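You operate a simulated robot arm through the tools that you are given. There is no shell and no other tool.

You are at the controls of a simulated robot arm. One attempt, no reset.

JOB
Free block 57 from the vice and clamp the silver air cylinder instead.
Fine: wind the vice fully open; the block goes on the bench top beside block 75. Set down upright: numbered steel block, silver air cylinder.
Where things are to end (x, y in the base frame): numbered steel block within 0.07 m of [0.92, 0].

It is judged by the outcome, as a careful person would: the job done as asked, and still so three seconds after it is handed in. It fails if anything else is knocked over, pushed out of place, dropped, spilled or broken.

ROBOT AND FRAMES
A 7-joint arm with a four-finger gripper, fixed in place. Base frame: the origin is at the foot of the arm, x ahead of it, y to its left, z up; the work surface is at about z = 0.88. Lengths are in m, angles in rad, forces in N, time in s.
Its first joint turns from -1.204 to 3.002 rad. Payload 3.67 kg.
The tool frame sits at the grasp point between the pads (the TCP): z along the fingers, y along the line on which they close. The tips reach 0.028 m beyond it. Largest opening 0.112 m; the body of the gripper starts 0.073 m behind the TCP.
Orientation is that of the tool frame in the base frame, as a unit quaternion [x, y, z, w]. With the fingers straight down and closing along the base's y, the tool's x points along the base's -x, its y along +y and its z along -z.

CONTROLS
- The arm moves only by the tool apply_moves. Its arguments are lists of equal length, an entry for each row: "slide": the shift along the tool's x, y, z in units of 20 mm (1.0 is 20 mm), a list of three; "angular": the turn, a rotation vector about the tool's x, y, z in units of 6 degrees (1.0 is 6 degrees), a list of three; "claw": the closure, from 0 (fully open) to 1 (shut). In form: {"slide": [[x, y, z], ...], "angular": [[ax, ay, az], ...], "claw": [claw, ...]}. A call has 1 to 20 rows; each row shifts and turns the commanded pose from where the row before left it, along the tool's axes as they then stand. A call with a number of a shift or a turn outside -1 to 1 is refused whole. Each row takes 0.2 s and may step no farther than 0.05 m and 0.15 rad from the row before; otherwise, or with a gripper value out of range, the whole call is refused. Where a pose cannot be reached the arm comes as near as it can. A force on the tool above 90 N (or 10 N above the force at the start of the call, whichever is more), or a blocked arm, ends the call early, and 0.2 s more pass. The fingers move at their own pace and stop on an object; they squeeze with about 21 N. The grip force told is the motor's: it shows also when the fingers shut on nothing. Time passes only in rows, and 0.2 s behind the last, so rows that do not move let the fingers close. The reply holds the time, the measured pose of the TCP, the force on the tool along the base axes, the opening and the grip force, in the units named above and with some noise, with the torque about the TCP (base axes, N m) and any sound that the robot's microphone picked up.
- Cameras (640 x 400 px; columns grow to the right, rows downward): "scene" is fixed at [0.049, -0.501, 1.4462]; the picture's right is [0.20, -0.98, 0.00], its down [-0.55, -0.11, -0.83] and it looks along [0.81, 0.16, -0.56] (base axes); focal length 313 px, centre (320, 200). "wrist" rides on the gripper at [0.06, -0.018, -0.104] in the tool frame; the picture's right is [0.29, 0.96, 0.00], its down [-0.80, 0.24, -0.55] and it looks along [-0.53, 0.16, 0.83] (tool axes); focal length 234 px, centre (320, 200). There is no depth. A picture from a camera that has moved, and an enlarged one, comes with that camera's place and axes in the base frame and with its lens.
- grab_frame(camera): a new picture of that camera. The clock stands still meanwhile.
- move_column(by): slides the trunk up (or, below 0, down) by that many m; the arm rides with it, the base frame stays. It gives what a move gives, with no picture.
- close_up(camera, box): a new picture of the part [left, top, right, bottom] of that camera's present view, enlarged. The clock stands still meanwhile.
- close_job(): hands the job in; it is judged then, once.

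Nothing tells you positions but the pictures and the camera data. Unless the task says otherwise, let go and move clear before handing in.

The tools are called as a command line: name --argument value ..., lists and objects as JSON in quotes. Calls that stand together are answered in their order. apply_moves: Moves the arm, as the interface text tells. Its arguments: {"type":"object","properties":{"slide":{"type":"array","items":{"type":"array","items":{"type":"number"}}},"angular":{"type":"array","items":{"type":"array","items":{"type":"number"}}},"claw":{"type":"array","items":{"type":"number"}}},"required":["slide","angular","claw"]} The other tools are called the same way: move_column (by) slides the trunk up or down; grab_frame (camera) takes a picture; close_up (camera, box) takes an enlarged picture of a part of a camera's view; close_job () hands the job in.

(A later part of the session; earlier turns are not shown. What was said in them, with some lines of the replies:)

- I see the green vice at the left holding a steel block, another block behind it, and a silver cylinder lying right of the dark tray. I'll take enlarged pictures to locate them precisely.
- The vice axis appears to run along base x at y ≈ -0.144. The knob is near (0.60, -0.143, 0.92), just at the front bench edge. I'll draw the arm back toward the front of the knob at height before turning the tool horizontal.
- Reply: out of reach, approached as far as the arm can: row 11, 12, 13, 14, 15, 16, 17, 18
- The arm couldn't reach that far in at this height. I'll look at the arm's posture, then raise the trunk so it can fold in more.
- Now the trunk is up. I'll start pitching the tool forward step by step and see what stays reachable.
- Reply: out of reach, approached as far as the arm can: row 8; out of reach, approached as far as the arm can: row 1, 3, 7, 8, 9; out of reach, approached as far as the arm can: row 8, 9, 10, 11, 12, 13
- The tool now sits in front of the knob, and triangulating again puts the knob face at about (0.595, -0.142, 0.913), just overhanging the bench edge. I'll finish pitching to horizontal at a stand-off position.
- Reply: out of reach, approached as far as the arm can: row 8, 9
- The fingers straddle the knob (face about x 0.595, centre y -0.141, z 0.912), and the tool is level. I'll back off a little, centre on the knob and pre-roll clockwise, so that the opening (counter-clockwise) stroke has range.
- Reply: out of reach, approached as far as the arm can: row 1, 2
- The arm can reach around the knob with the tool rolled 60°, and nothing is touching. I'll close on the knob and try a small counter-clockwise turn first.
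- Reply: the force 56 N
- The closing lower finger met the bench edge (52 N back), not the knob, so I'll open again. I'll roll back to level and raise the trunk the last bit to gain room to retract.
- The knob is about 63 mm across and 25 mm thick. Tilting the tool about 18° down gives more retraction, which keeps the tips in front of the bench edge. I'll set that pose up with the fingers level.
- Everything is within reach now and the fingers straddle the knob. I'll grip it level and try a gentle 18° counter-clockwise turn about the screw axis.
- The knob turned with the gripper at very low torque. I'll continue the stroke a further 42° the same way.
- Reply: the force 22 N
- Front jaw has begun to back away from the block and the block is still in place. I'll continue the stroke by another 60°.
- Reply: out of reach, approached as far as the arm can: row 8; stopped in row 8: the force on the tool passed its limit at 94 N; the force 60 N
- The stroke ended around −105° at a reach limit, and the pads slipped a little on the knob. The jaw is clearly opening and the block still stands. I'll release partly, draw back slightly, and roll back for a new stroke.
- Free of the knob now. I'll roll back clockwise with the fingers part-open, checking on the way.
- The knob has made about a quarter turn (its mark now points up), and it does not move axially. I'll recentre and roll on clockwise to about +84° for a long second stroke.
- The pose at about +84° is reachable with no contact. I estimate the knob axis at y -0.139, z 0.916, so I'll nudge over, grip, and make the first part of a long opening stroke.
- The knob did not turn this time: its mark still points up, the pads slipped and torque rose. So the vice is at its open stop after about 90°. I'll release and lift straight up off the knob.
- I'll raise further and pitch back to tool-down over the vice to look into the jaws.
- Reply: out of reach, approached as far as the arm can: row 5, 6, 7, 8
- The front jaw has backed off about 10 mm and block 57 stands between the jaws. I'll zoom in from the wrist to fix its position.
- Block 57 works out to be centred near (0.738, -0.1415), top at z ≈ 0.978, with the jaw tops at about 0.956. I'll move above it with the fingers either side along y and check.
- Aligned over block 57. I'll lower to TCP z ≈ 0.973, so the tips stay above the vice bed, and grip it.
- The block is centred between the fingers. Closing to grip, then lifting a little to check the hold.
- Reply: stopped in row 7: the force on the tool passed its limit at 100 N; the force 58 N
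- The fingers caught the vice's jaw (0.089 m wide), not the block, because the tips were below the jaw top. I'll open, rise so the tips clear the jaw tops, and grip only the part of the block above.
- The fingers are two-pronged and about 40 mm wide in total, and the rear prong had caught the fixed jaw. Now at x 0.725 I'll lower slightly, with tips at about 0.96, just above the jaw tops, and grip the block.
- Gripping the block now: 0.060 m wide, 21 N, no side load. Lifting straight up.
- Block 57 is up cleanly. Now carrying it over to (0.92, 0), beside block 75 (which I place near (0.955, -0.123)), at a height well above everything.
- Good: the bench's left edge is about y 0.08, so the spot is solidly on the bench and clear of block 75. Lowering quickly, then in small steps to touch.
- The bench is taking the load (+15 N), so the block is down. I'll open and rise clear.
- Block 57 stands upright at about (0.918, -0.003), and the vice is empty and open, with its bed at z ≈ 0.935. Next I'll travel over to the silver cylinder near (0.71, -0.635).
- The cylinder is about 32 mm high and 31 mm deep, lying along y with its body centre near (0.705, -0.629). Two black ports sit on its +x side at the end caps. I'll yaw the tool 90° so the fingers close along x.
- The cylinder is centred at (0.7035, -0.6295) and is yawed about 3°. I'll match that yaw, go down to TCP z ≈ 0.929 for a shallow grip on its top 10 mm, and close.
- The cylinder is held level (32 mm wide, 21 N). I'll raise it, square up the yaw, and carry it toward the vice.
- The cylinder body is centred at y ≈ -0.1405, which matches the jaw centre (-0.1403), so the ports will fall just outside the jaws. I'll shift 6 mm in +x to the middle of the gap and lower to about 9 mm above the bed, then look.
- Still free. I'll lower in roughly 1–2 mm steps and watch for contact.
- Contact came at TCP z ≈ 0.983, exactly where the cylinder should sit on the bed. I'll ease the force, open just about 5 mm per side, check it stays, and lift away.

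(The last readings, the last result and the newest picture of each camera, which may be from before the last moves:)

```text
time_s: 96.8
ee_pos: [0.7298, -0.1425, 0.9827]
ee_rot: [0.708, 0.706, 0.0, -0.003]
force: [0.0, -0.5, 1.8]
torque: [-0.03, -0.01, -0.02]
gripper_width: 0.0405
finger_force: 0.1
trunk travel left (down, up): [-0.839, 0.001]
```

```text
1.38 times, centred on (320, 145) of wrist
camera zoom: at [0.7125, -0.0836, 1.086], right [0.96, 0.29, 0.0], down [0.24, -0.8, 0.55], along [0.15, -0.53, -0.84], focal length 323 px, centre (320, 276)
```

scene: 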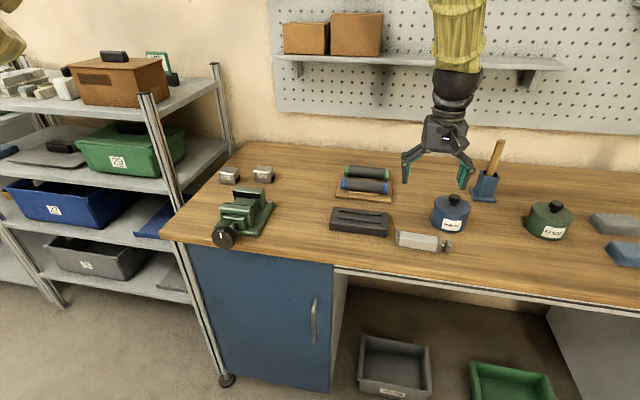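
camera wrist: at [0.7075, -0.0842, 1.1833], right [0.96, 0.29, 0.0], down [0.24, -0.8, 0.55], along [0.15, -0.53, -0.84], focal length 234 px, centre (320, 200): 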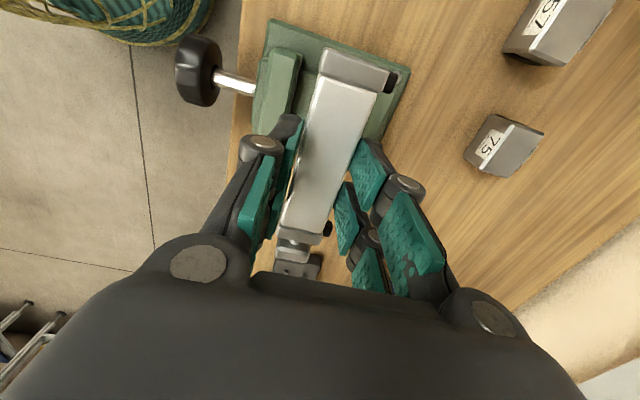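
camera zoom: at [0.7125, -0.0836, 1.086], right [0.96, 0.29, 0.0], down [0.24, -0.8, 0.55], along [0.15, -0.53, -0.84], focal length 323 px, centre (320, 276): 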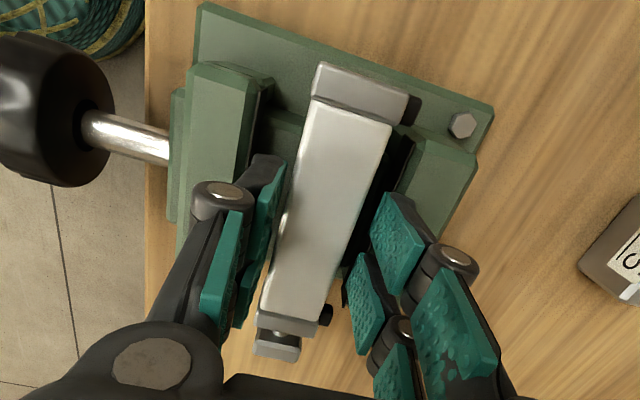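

The cylinder rests on the bed between the jaws. Lifting the open fingers straight up slowly.

apply_moves --slide '[[0, 0, -0.2], [0, 0, -0.3], [0, 0, -0.4], [0, 0, -0.8], [0, 0, -0.9], [0, 0, -0.9], [0, 0, -0.9], [0, 0, -0.9], [0, 0, -0.9], [0, 0, 0]]' --angular '[[0, 0, 0], [0, 0, 0], [0, 0, 0], [0, 0, 0], [0, 0, 0], [0, 0, 0], [0, 0, 0], [0, 0, 0], [0, 0, 0], [0, 0, 0]]' --claw '[0.64, 0.64, 0.64, 0.5, 0.3, 0, 0, 0, 0, 0]'

close_up --camera "scene" --box '[200, 160, 290, 240]'

grab_frame --camera "wrist"

```text
time_s: 99.0
ee_pos: [0.7323, -0.1433, 1.1051]
ee_rot: [0.708, 0.706, 0.0, -0.003]
force: [0.4, -0.1, -0.5]
torque: [-0.01, 0.02, -0.02]
gripper_width: 0.1122
finger_force: 0.0
trunk travel left (down, up): [-0.839, 0.001]
```

```text
5.00 times, centred on (245, 200) of scene
camera zoom: at [0.049, -0.501, 1.4462], right [0.2, -0.98, 0.0], down [-0.55, -0.11, -0.83], along [0.81, 0.16, -0.56], focal length 1566 px, centre (695, 200)
```

zoom: 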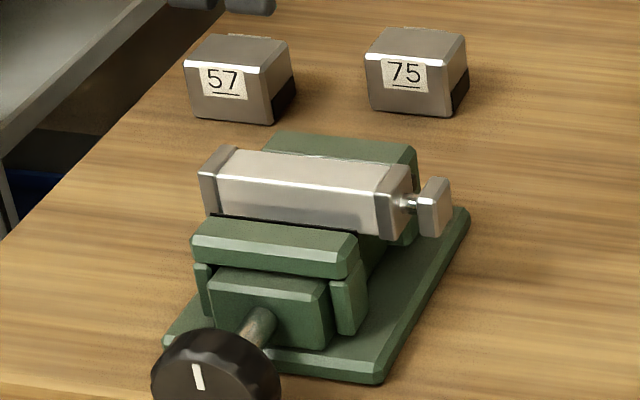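

```text
taken
camera wrist: at [0.7135, -0.0842, 1.209], right [0.96, 0.29, 0.0], down [0.24, -0.8, 0.55], along [0.15, -0.53, -0.84], focal length 234 px, centre (320, 200)
```

wrist: 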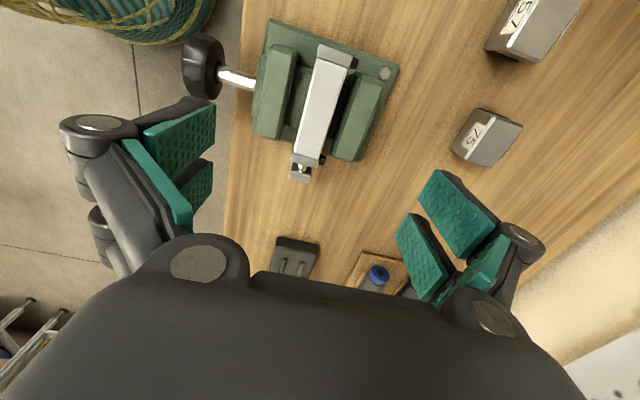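

The cylinder lies level in the vice. Now I'll return to the knob: undo the yaw, retract over the front edge, and pitch forward again.

apply_moves --slide '[[0, 0, -0.3], [0, 0, -0.3], [0, 0, -0.3], [0, 0, -0.3], [0, 0, -0.3], [0, 0, -0.2], [0, 0, 0], [0, 0, 0], [0, 0, 0], [0, 0, 0], [0, 0, 0], [0, 0, 0], [0, 0, 0], [0, 0, 0], [0, 0, 0], [0, 0, 0]]' --angular '[[0, 0, -1], [0, 0, -1], [0, 0, -1], [0, 0, -1], [0, 0, -1], [0, 0, -1], [0, 0, -1], [0, 0, -1], [0, 0, -1], [0, 0, -1], [0, 0, -1], [0, 0, -1], [0, 0, -1], [0, 0, -1], [0, 0, -1], [0, 0, 0]]' --claw '[0, 0, 0, 0, 0, 0, 0, 0, 0, 0, 0, 0, 0, 0, 0, 0]'

apply_moves --slide '[[0.9, 0.03, 0], [0.9, 0.03, 0], [0.9, 0.03, 0], [0.9, 0.03, 0], [0.9, 0.03, 0], [0.9, 0.03, 0], [0.6, 0.02, 0], [0, 0, 0], [0, 0, 0], [0, 0, 0], [0, 0, 0], [0, 0, 0], [0, 0, 0], [0, 0, 0], [0, 0, 0], [0, 0, 0], [0, 0, 0], [0, 0, 0], [0, 0, 0], [0, 0, 0]]' --angular '[[0, 0, 0], [0, 0, 0], [0, 0, 0], [0, 0, 0], [0, 0, 0], [0, 0, 0], [0, 0, 0], [0, -1, 0], [0, -1, 0], [0, -1, 0], [0, -1, 0], [0, -1, 0], [0, -1, 0], [0, -1, 0], [0, -1, 0], [0, -1, 0], [0, -1, 0], [0, -1, 0], [0, -1, 0], [0, 0, 0]]' --claw '[0, 0, 0, 0, 0, 0, 0, 0, 0, 0, 0, 0, 0, 0, 0, 0, 0, 0, 0, 0]'

```text
time_s: 102.5
ee_pos: [0.7303, -0.1437, 1.1412]
ee_rot: [0.0, 1.0, 0.002, -0.002]
force: [0.2, -0.2, -0.1]
torque: [-0.01, -0.03, -0.04]
gripper_width: 0.1118
finger_force: 0.1
trunk travel left (down, up): [-0.839, 0.001]
```

```text
time_s: 106.7
ee_pos: [0.6102, -0.1399, 1.1412]
ee_rot: [0.002, 0.81, 0.001, 0.587]
force: [-0.6, 0.1, -0.2]
torque: [-0.01, 0.03, 0.01]
gripper_width: 0.1121
finger_force: 0.2
trunk travel left (down, up): [-0.839, 0.001]
```

apply_moves --slide '[[0.909, 0, 0.186], [0.909, 0, 0.186], [0.909, 0, 0.186], [0.909, 0, 0.186], [0.909, 0, 0.186], [0.909, 0, 0.186], [0.909, 0, 0.186], [0.909, 0, 0.186], [0.909, 0, 0.186], [0.909, 0, 0.186], [0.909, 0, 0.186], [0.909, 0, 0.186], [0, 0, 0]]' --angular '[[0, 0, 0], [0, 0, 0], [0, 0, 0], [0, 0, 0], [0, 0, 0], [0, 0, 0], [0, 0, 0], [0, 0, 0], [0, 0, 0], [0, 0, 0], [0, 0, 0], [0, 0, 0], [0, 0, 0]]' --claw '[0, 0, 0, 0, 0, 0, 0, 0, 0, 0, 0, 0, 0]'

grab_frame --camera "wrist"

close_up --camera "scene" --box '[190, 170, 290, 260]'

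```text
time_s: 109.5
ee_pos: [0.5845, -0.138, 0.92]
ee_rot: [0.002, 0.81, 0.001, 0.586]
force: [0.3, 0.3, -0.2]
torque: [-0.01, 0.02, 0.02]
gripper_width: 0.1121
finger_force: 0.1
trunk travel left (down, up): [-0.839, 0.001]
```

```text
taken
camera wrist: at [0.4669, -0.1564, 0.8948], right [-0.09, 0.96, -0.27], down [-0.28, 0.24, 0.93], along [0.96, 0.16, 0.24], focal length 234 px, centre (320, 200)
```

wrist: 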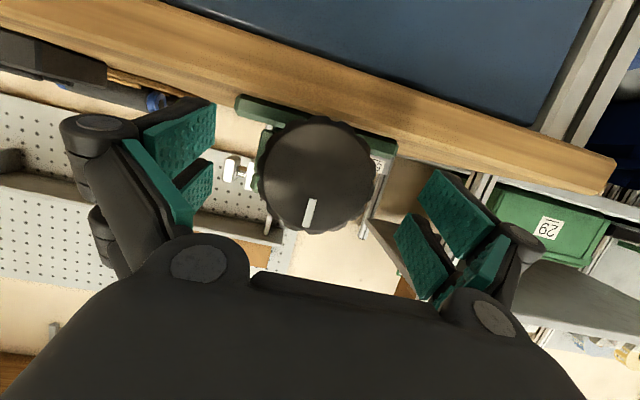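

```text
4.44 times, centred on (240, 215) of scene
camera zoom: at [0.049, -0.501, 1.4462], right [0.2, -0.98, 0.0], down [-0.55, -0.11, -0.83], along [0.81, 0.16, -0.56], focal length 1392 px, centre (676, 133)
```

zoom: 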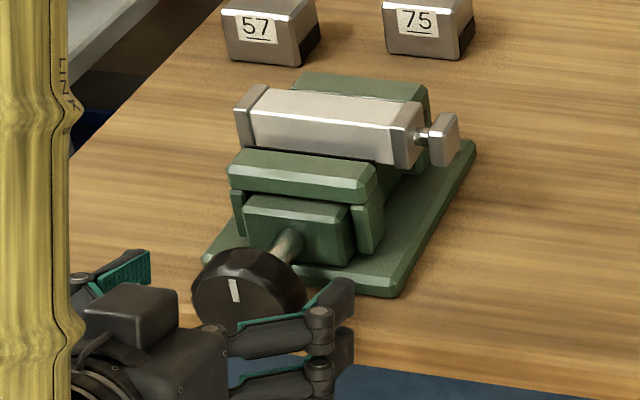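

I'm straddling the knob again. I'll roll counter-clockwise to about −84° with the fingers part-open, ready for a long clockwise closing stroke.

apply_moves --slide '[[0, 0, 0], [0, 0.021, 0], [0, 0.021, 0], [0, 0.021, 0], [0, 0.021, 0], [0, 0.021, 0], [0, 0.021, 0], [0, 0.021, 0], [0, 0.021, 0], [0, 0.021, 0], [0, 0.021, 0], [0, 0.021, 0], [0, 0.021, 0], [0, 0.021, 0], [0, 0.021, 0], [0, 0, 0]]' --angular '[[0, 0, 0], [0.313, 0, -1], [0.313, 0, -1], [0.313, 0, -1], [0.313, 0, -1], [0.313, 0, -1], [0.313, 0, -1], [0.313, 0, -1], [0.313, 0, -1], [0.313, 0, -1], [0.313, 0, -1], [0.313, 0, -1], [0.313, 0, -1], [0.313, 0, -1], [0.313, 0, -1], [0, 0, 0]]' --claw '[0.15, 0.15, 0.15, 0.15, 0.15, 0.15, 0.15, 0.15, 0.15, 0.15, 0.15, 0.15, 0.15, 0.15, 0.15, 0.15]'

grab_frame --camera "wrist"

```text
time_s: 112.8
ee_pos: [0.5846, -0.1341, 0.9173]
ee_rot: [-0.415, 0.584, -0.556, 0.421]
force: [-0.3, -0.5, -0.8]
torque: [-0.02, 0.01, 0.02]
gripper_width: 0.0952
finger_force: 0.0
trunk travel left (down, up): [-0.839, 0.001]
```

```text
taken
camera wrist: at [0.4675, -0.1606, 0.9343], right [-0.1, -0.24, -0.97], down [-0.29, 0.94, -0.2], along [0.95, 0.26, -0.16], focal length 234 px, centre (320, 200)
```

wrist: 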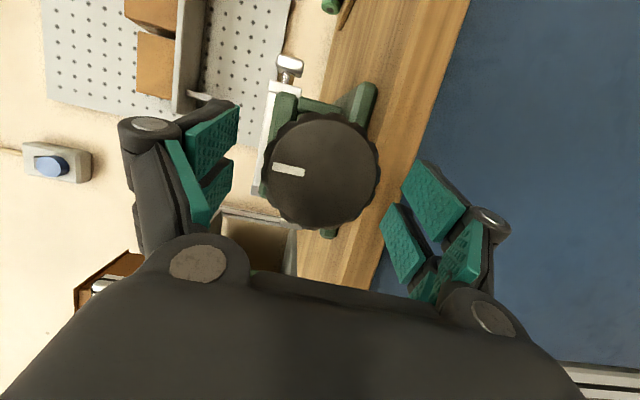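

Positioned. Gripping and turning clockwise 84° to begin closing the jaw.

apply_moves --slide '[[0, 0, 0], [0, 0, 0], [0, 0, 0], [0, 0, 0], [0, -0.021, 0], [0, -0.021, 0], [0, -0.021, 0], [0, -0.021, 0], [0, -0.021, 0], [0, -0.021, 0], [0, -0.021, 0], [0, -0.021, 0], [0, -0.021, 0], [0, -0.021, 0], [0, -0.021, 0], [0, -0.021, 0], [0, -0.021, 0], [0, -0.021, 0]]' --angular '[[0, 0, 0], [0, 0, 0], [0, 0, 0], [0, 0, 0], [-0.313, 0, 1], [-0.313, 0, 1], [-0.313, 0, 1], [-0.313, 0, 1], [-0.313, 0, 1], [-0.313, 0, 1], [-0.313, 0, 1], [-0.313, 0, 1], [-0.313, 0, 1], [-0.313, 0, 1], [-0.313, 0, 1], [-0.313, 0, 1], [-0.313, 0, 1], [-0.313, 0, 1]]' --claw '[1, 1, 1, 1, 1, 1, 1, 1, 1, 1, 1, 1, 1, 1, 1, 1, 1, 1]'

grab_frame --camera "wrist"

close_up --camera "scene" --box '[190, 170, 290, 260]'

```text
time_s: 116.7
ee_pos: [0.5842, -0.1398, 0.9193]
ee_rot: [0.003, 0.81, 0.003, 0.586]
force: [9.9, -26.4, 30.2]
torque: [-0.11, -0.97, -0.22]
gripper_width: 0.062
finger_force: 45.2
trunk travel left (down, up): [-0.839, 0.001]
```

```text
taken
camera wrist: at [0.4665, -0.158, 0.8947], right [-0.09, 0.96, -0.27], down [-0.28, 0.23, 0.93], along [0.96, 0.16, 0.24], focal length 234 px, centre (320, 200)
```

wrist: 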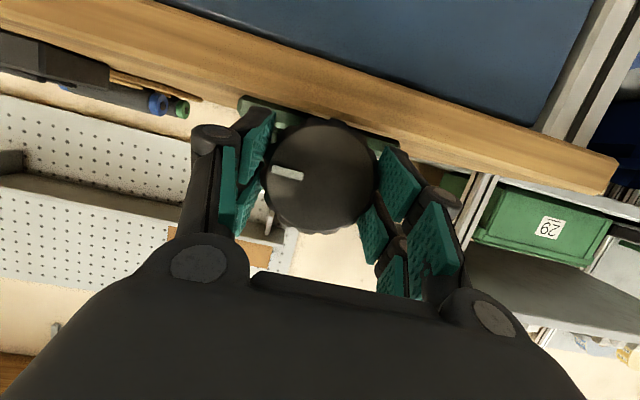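

```text
4.44 times, centred on (240, 215) of scene
camera zoom: at [0.049, -0.501, 1.4462], right [0.2, -0.98, 0.0], down [-0.55, -0.11, -0.83], along [0.81, 0.16, -0.56], focal length 1392 px, centre (676, 133)
```

zoom: 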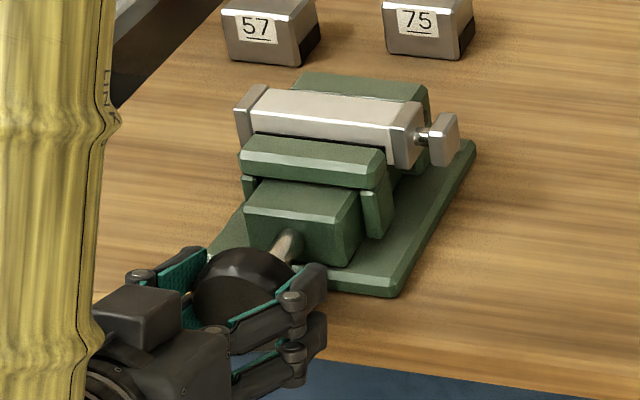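

The knob turned with the gripper and the front jaw moved in toward the cylinder. I'll relieve the side load slightly and continue the stroke another 84°, in two parts to watch for clamping.

apply_moves --slide '[[-0.07, -0.06, 0], [0, -0.021, 0], [0, -0.021, 0], [0, -0.021, 0], [0, -0.021, 0], [0, -0.021, 0], [0, -0.021, 0], [0, -0.021, 0]]' --angular '[[-0.313, 0, 1], [-0.313, 0, 1], [-0.313, 0, 1], [-0.313, 0, 1], [-0.313, 0, 1], [-0.313, 0, 1], [-0.313, 0, 1], [-0.313, 0, 1]]' --claw '[1, 1, 1, 1, 1, 1, 1, 1]'

grab_frame --camera "wrist"

close_up --camera "scene" --box '[190, 170, 290, 260]'

```text
time_s: 118.5
ee_pos: [0.5843, -0.1422, 0.919]
ee_rot: [0.257, 0.733, 0.343, 0.527]
force: [-16.6, -16.1, -23.3]
torque: [-0.13, 0.74, 0.28]
gripper_width: 0.0625
finger_force: 44.8
trunk travel left (down, up): [-0.839, 0.001]
```

```text
taken
camera wrist: at [0.4666, -0.1342, 0.8897], right [-0.08, 0.82, 0.57], down [-0.28, -0.57, 0.78], along [0.96, -0.1, 0.27], focal length 234 px, centre (320, 200)
```

wrist: 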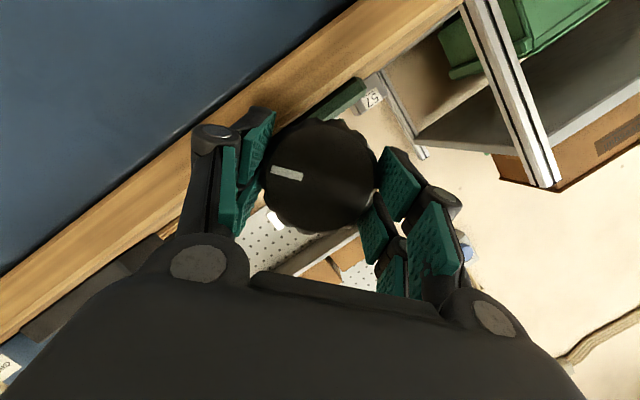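

```text
4.44 times, centred on (240, 215) of scene
camera zoom: at [0.049, -0.501, 1.4462], right [0.2, -0.98, 0.0], down [-0.55, -0.11, -0.83], along [0.81, 0.16, -0.56], focal length 1392 px, centre (676, 133)
```

zoom: 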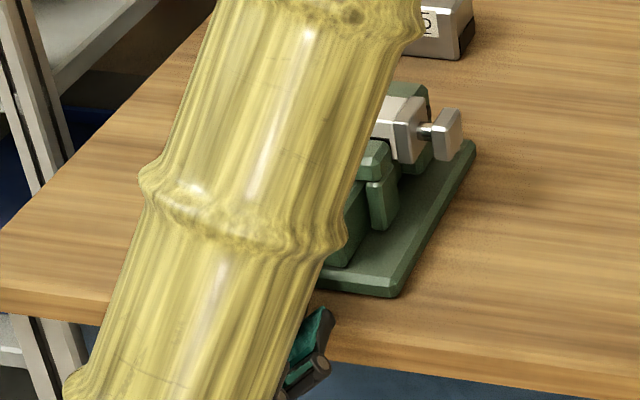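

apply_moves --slide '[[0, -0.021, 0], [0, -0.021, 0], [0, -0.021, 0], [0, -0.021, 0], [0, -0.021, 0], [0, -0.021, 0]]' --angular '[[-0.313, 0, 1], [-0.313, 0, 1], [-0.313, 0, 1], [-0.313, 0, 1], [-0.313, 0, 1], [-0.313, 0, 1]]' --claw '[1, 1, 1, 1, 1, 1]'

grab_frame --camera "wrist"

close_up --camera "scene" --box '[190, 170, 290, 260]'

```text
time_s: 119.8
ee_pos: [0.5847, -0.1442, 0.9151]
ee_rot: [0.418, 0.583, 0.557, 0.419]
force: [-30.6, -3.2, -51.5]
torque: [-0.42, 1.36, 0.44]
gripper_width: 0.0625
finger_force: 45.0
trunk travel left (down, up): [-0.839, 0.001]
```

```text
taken
camera wrist: at [0.4676, -0.1183, 0.8995], right [-0.07, 0.3, 0.95], down [-0.29, -0.92, 0.27], along [0.96, -0.25, 0.15], focal length 234 px, centre (320, 200)
```

wrist: 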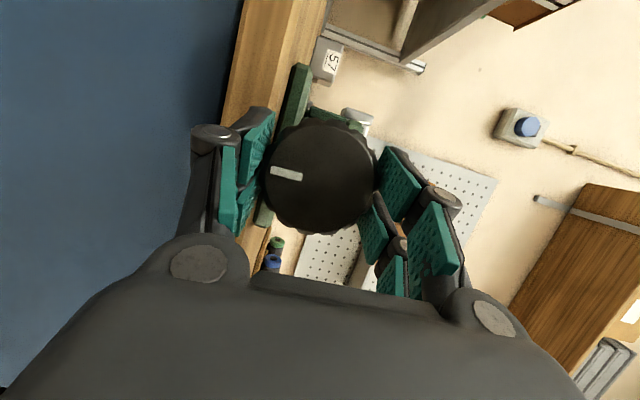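

```text
4.44 times, centred on (240, 215) of scene
camera zoom: at [0.049, -0.501, 1.4462], right [0.2, -0.98, 0.0], down [-0.55, -0.11, -0.83], along [0.81, 0.16, -0.56], focal length 1392 px, centre (676, 133)
```

zoom: 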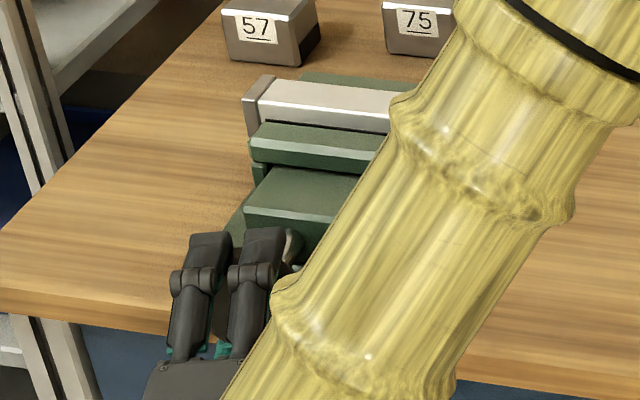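

The jaw has reached the cylinder and is pushing it back toward the fixed jaw; no slip on the knob so far. I'll relieve the lateral force and turn a bit further.

apply_moves --slide '[[0, -0.12, 0], [0, -0.021, 0], [0, -0.021, 0], [0, 0, 0]]' --angular '[[0, 0, 0], [-0.313, 0, 1], [-0.313, 0, 1], [0, 0, 0]]' --claw '[1, 1, 1, 1]'

grab_frame --camera "wrist"

close_up --camera "scene" --box '[190, 170, 290, 260]'

```text
time_s: 120.8
ee_pos: [0.5853, -0.1424, 0.9148]
ee_rot: [0.462, 0.515, 0.618, 0.373]
force: [-13.5, -5.9, -24.0]
torque: [-1.47, -0.12, 0.3]
gripper_width: 0.0624
finger_force: 45.0
trunk travel left (down, up): [-0.839, 0.001]
```

```text
taken
camera wrist: at [0.4692, -0.1144, 0.9039], right [-0.07, 0.09, 0.99], down [-0.29, -0.95, 0.06], along [0.95, -0.29, 0.09], focal length 234 px, centre (320, 200)
```

wrist: 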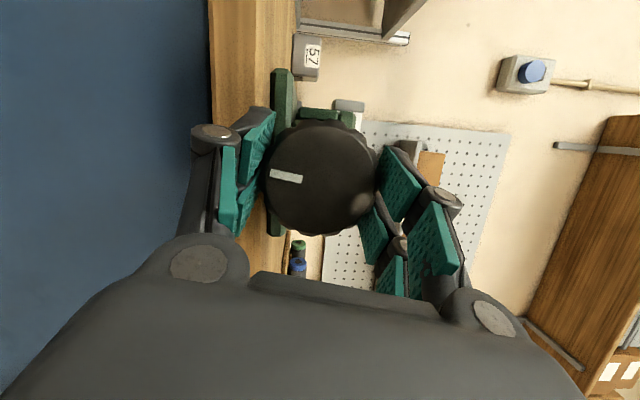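

```text
4.44 times, centred on (240, 215) of scene
camera zoom: at [0.049, -0.501, 1.4462], right [0.2, -0.98, 0.0], down [-0.55, -0.11, -0.83], along [0.81, 0.16, -0.56], focal length 1392 px, centre (676, 133)
```

zoom: 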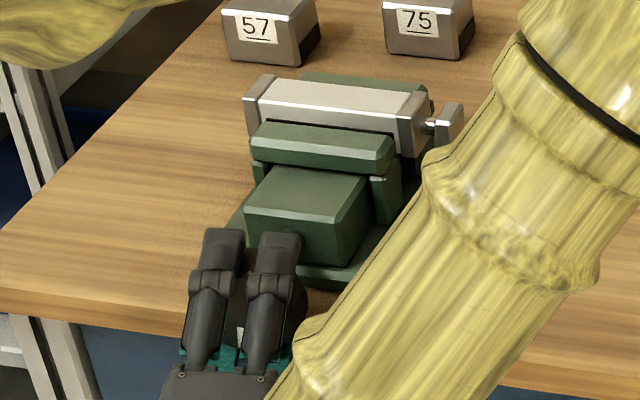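

Turning torque has jumped to 1.5 N·m and the mark is starting to lag, which suggests the jaws are clamped on the cylinder. One more small turn to confirm it's tight.

apply_moves --slide '[[0, -0.02, 0], [0, -0.02, 0], [0, 0, 0]]' --angular '[[-0.313, 0, 1], [-0.313, 0, 1], [0, 0, 0]]' --claw '[1, 1, 1]'

grab_frame --camera "wrist"

close_up --camera "scene" --box '[190, 170, 290, 260]'

```text
time_s: 121.7
ee_pos: [0.5876, -0.1446, 0.9143]
ee_rot: [0.501, 0.443, 0.67, 0.322]
force: [12.2, -8.6, -3.5]
torque: [-1.39, 1.01, -0.55]
gripper_width: 0.0624
finger_force: 45.1
trunk travel left (down, up): [-0.839, 0.001]
```

```text
taken
camera wrist: at [0.4698, -0.1129, 0.9092], right [-0.07, -0.13, 0.99], down [-0.3, -0.94, -0.15], along [0.95, -0.3, 0.03], focal length 234 px, centre (320, 200)
```

wrist: 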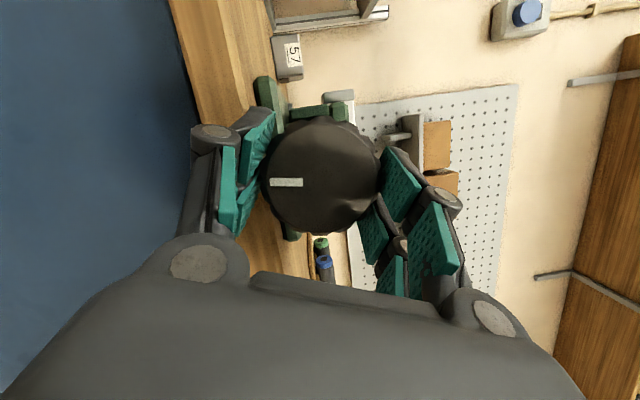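

```text
4.44 times, centred on (240, 215) of scene
camera zoom: at [0.049, -0.501, 1.4462], right [0.2, -0.98, 0.0], down [-0.55, -0.11, -0.83], along [0.81, 0.16, -0.56], focal length 1392 px, centre (676, 133)
```

zoom: 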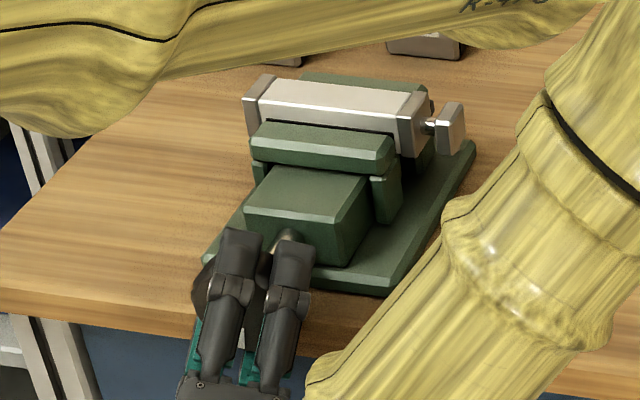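

The jaw no longer advances and the pads now slip at about 1.4 N·m, so the cylinder is clamped tight. I'll release the knob and roll back level.

apply_moves --slide '[[0, 0, 0], [0, 0, 0], [0, 0, 0], [0, 0.02, 0], [0, 0.02, 0], [0, 0.02, 0], [0, 0.02, 0], [0, 0.02, 0], [0, 0.02, 0], [0, 0.02, 0], [0, 0.02, 0], [0, 0.02, 0]]' --angular '[[0, 0, 0], [0, 0, 0], [0, 0, 0], [0.313, 0, -1], [0.313, 0, -1], [0.313, 0, -1], [0.313, 0, -1], [0.313, 0, -1], [0.313, 0, -1], [0.313, 0, -1], [0.313, 0, -1], [0.313, 0, -1]]' --claw '[0.4, 0.15, 0.15, 0.15, 0.15, 0.15, 0.15, 0.15, 0.15, 0.15, 0.15, 0.15]'

apply_moves --slide '[[0, 0.02, 0], [0, 0.02, 0], [0, 0.02, 0], [0, 0.02, 0], [0, 0.02, 0], [0, 0.02, 0], [0, 0.02, 0], [0, 0.02, 0], [0, 0.02, 0], [0, 0, 0]]' --angular '[[0.313, 0, -1], [0.313, 0, -1], [0.313, 0, -1], [0.313, 0, -1], [0.313, 0, -1], [0.313, 0, -1], [0.313, 0, -1], [0.313, 0, -1], [0.313, 0, -1], [0, 0, 0]]' --claw '[0.15, 0.15, 0.15, 0.15, 0.15, 0.15, 0.15, 0.15, 0, 0]'

grab_frame --camera "wrist"

close_up --camera "scene" --box '[190, 150, 300, 260]'

```text
time_s: 124.2
ee_pos: [0.5848, -0.1413, 0.9161]
ee_rot: [0.284, 0.713, 0.381, 0.516]
force: [0.3, -0.1, 0.4]
torque: [0.01, -0.01, -0.03]
gripper_width: 0.0952
finger_force: 0.0
trunk travel left (down, up): [-0.839, 0.001]
```

```text
time_s: 126.5
ee_pos: [0.5845, -0.1398, 0.9201]
ee_rot: [0.002, 0.811, 0.001, 0.586]
force: [-0.3, -1.2, -0.8]
torque: [0.01, 0.0, -0.01]
gripper_width: 0.1123
finger_force: 0.1
trunk travel left (down, up): [-0.839, 0.001]
```

```text
taken
camera wrist: at [0.4676, -0.1578, 0.8944], right [-0.09, 0.96, -0.27], down [-0.28, 0.24, 0.93], along [0.96, 0.16, 0.24], focal length 234 px, centre (320, 200)
```

wrist: 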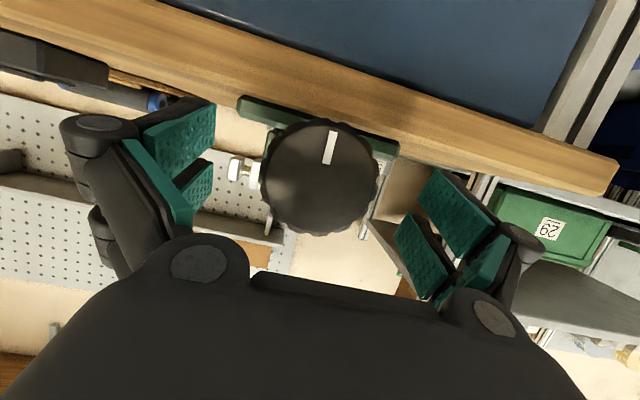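

```text
3.64 times, centred on (245, 205) of scene
camera zoom: at [0.049, -0.501, 1.4462], right [0.2, -0.98, 0.0], down [-0.55, -0.11, -0.83], along [0.81, 0.16, -0.56], focal length 1139 px, centre (593, 182)
```

zoom: 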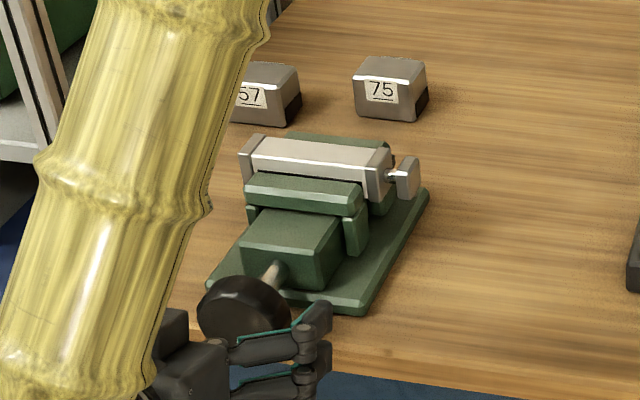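

Released cleanly, and the mark points nearly straight down (about 175° turned). I'll lift off the knob and go up to inspect the clamp from above.

apply_moves --slide '[[-0.8, 0, -0.25], [-0.8, 0, -0.25], [-0.8, 0, -0.25], [-0.8, 0, -0.25], [-0.8, 0, -0.25], [-0.8, 0, -0.25], [-0.8, 0, -0.25], [-0.8, 0, -0.2], [-0.8, 0, -0.1], [-0.8, 0, 0], [-0.8, 0, 0], [-0.8, 0, 0], [-0.6, 0, 0], [0, 0, 0]]' --angular '[[0, 0, 0], [0, 0, 0], [0, 0, 0], [0, 0, 0], [0, 0, 0], [0, 0, 0], [0, 0, 0], [0, 0, 0], [0, 0, 0], [0, 0, 0], [0, 0, 0], [0, 0, 0], [0, 0, 0], [0, 0, 0]]' --claw '[0, 0, 0, 0, 0, 0, 0, 0, 0, 0, 0, 0, 0, 0]'

apply_moves --slide '[[0, 0, 0], [0, 0, 0], [0, 0, 0], [0, 0, 0], [0, 0, 0], [0, 0, 0], [0, 0, 0], [0, 0, 0], [0, 0, 0], [0, 0, 0], [0, 0, 0], [0, 0, 0], [-0.8, 0, 0], [-0.8, 0, 0], [-0.8, 0, 0], [-0.8, 0, 0], [0, 0, 0]]' --angular '[[0, 1, 0], [0, 1, 0], [0, 1, 0], [0, 1, 0], [0, 1, 0], [0, 1, 0], [0, 1, 0], [0, 1, 0], [0, 1, 0], [0, 1, 0], [0, 1, 0], [0, 1, 0], [0, 0, 0], [0, 0, 0], [0, 0, 0], [0, 0, 0], [0, 0, 0]]' --claw '[0, 0, 0, 0, 0, 0, 0, 0, 0, 0, 0, 0, 0, 0, 0, 0, 0]'

close_up --camera "wrist" --box '[220, 30, 420, 280]'

close_up --camera "scene" --box '[190, 150, 300, 260]'

```text
time_s: 129.4
ee_pos: [0.6112, -0.1403, 1.1273]
ee_rot: [0.002, 0.811, 0.001, 0.585]
force: [0.2, -0.2, -0.5]
torque: [0.02, -0.01, 0.03]
gripper_width: 0.1121
finger_force: 0.2
trunk travel left (down, up): [-0.839, 0.001]
```

```text
time_s: 133.1
ee_pos: [0.6727, -0.14, 1.1263]
ee_rot: [0.0, 1.0, 0.002, -0.002]
force: [-0.3, 0.5, -0.6]
torque: [0.01, 0.02, -0.02]
gripper_width: 0.112
finger_force: 0.3
trunk travel left (down, up): [-0.839, 0.001]
```

```text
1.60 times, centred on (320, 155) of wrist
camera zoom: at [0.6143, -0.1582, 1.2295], right [-0.29, 0.96, 0.01], down [0.8, 0.24, 0.55], along [0.53, 0.16, -0.83], focal length 375 px, centre (320, 272)
```

zoom: 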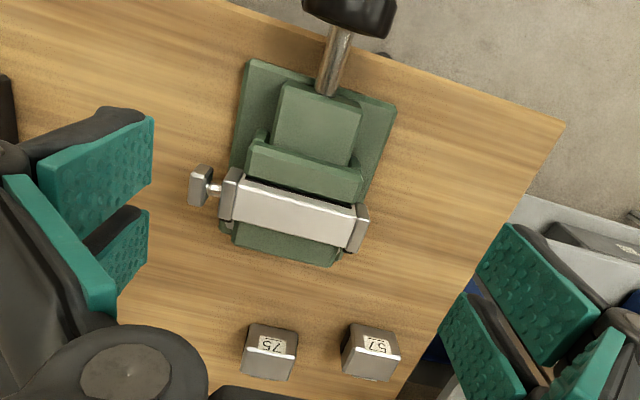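

```text
3.64 times, centred on (245, 205) of scene
camera zoom: at [0.049, -0.501, 1.4462], right [0.2, -0.98, 0.0], down [-0.55, -0.11, -0.83], along [0.81, 0.16, -0.56], focal length 1139 px, centre (593, 182)
```

zoom: 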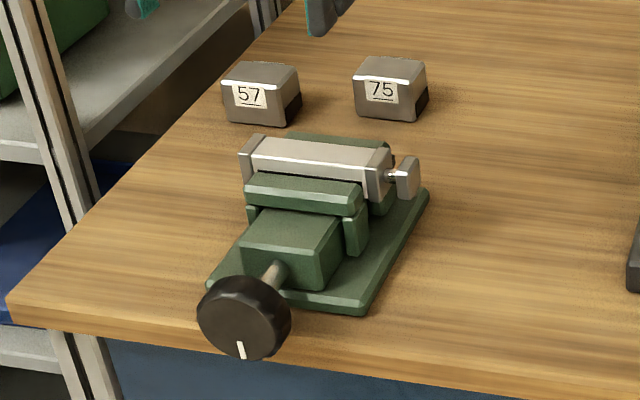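

apply_moves --slide '[[-0.8, 0, 0], [-0.8, 0, 0], [-0.8, 0, 0.5], [0, 0, 0.5], [0, 0, 0.5], [0, 0, 0]]' --angular '[[0, 0, 0], [0, 0, 0], [0, 0, 0], [0, 0, 0], [0, 0, 0], [0, 0, 0]]' --claw '[0, 0, 0, 0, 0, 0]'

close_up --camera "wrist" --box '[230, 30, 420, 200]'

close_up --camera "scene" --box '[215, 175, 275, 225]'

```text
time_s: 134.4
ee_pos: [0.7225, -0.1382, 1.095]
ee_rot: [0.001, 1.0, 0.003, -0.003]
force: [-0.4, 0.3, 0.3]
torque: [0.01, -0.01, -0.01]
gripper_width: 0.112
finger_force: 0.0
trunk travel left (down, up): [-0.839, 0.001]
```

```text
2.35 times, centred on (325, 115) of wrist
camera zoom: at [0.6629, -0.1584, 1.1983], right [-0.29, 0.96, 0.01], down [0.8, 0.24, 0.55], along [0.53, 0.16, -0.83], focal length 551 px, centre (308, 400)
```

zoom: 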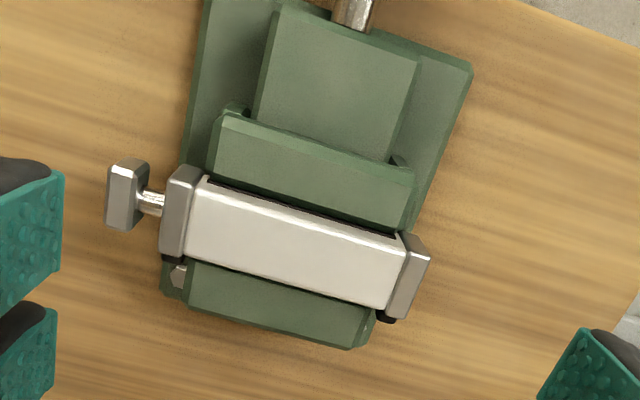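

```text
8.00 times, centred on (245, 200) of scene
camera zoom: at [0.049, -0.501, 1.4462], right [0.2, -0.98, 0.0], down [-0.55, -0.11, -0.83], along [0.81, 0.16, -0.56], focal length 2505 px, centre (920, 200)
```

zoom: 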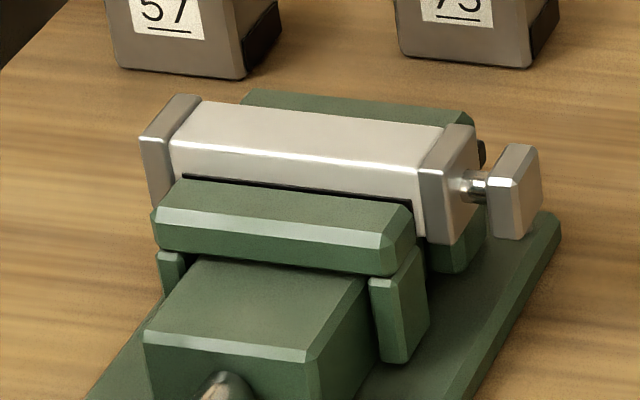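

The cylinder lies square between both jaw pads, tight against each, with the ports just outside the jaws. I'll move the arm further clear and take a final overall look.

apply_moves --slide '[[0, -0.5, -0.9], [0, -0.8, -0.9], [0, -0.8, -0.9], [0, -0.8, -0.9], [0, -0.8, -0.5], [0, -0.8, 0], [0, -0.8, 0], [0, 0, 0]]' --angular '[[0, 0, 0], [0, 0, 0], [0, 0, 0], [0, 0, 0], [0, 0, 0], [0, 0, 0], [0, 0, 0], [0, 0, 0]]' --claw '[0, 0, 0, 0, 0, 0, 0, 0]'

grab_frame --camera "scene"

```text
time_s: 136.2
ee_pos: [0.7236, -0.2466, 1.1767]
ee_rot: [0.001, 1.0, 0.002, -0.003]
force: [-0.1, -0.1, -0.2]
torque: [0.03, -0.02, -0.01]
gripper_width: 0.1118
finger_force: 0.1
trunk travel left (down, up): [-0.839, 0.001]
```

```text
taken
```

scene: 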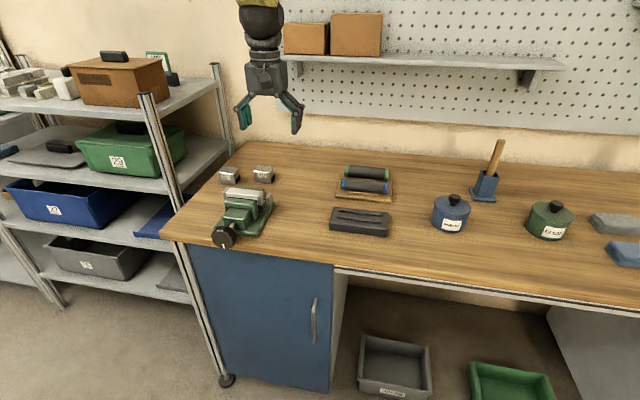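

Block 57 stands upright beside block 75 at about (0.918, -0.003), and the cylinder is clamped in the vice. Nothing else has moved, and the arm is clear, so I'm handing in.

close_job

```text
The job is handed in.
```

I wound the vice open, set block 57 beside block 75, clamped the silver air cylinder in its place, and handed the job in. The result isn't back yet.

- **Vice:** I turned the knob counter-clockwise about a quarter turn. After that it would not go further and the gripper slipped on it, so I took that as fully open.
- **Block 57:** it stands upright at about (0.918, -0.003), which is within the 0.07 m allowed around (0.92, 0).
- **Cylinder:** it sits level on the vice bed, with the jaws gripping its body and the two black ports just outside them. I tightened until the jaw stopped moving and the gripper slipped on the knob at about 1.4 N·m. I took "upright" to mean the way it was already lying, so I kept that side up.
- **Extra contact:** twice a finger touched something it shouldn't have. One met the bench edge while reaching for the knob, and one caught the fixed jaw on the first try at the block. In the final picture nothing else looked moved or knocked over.
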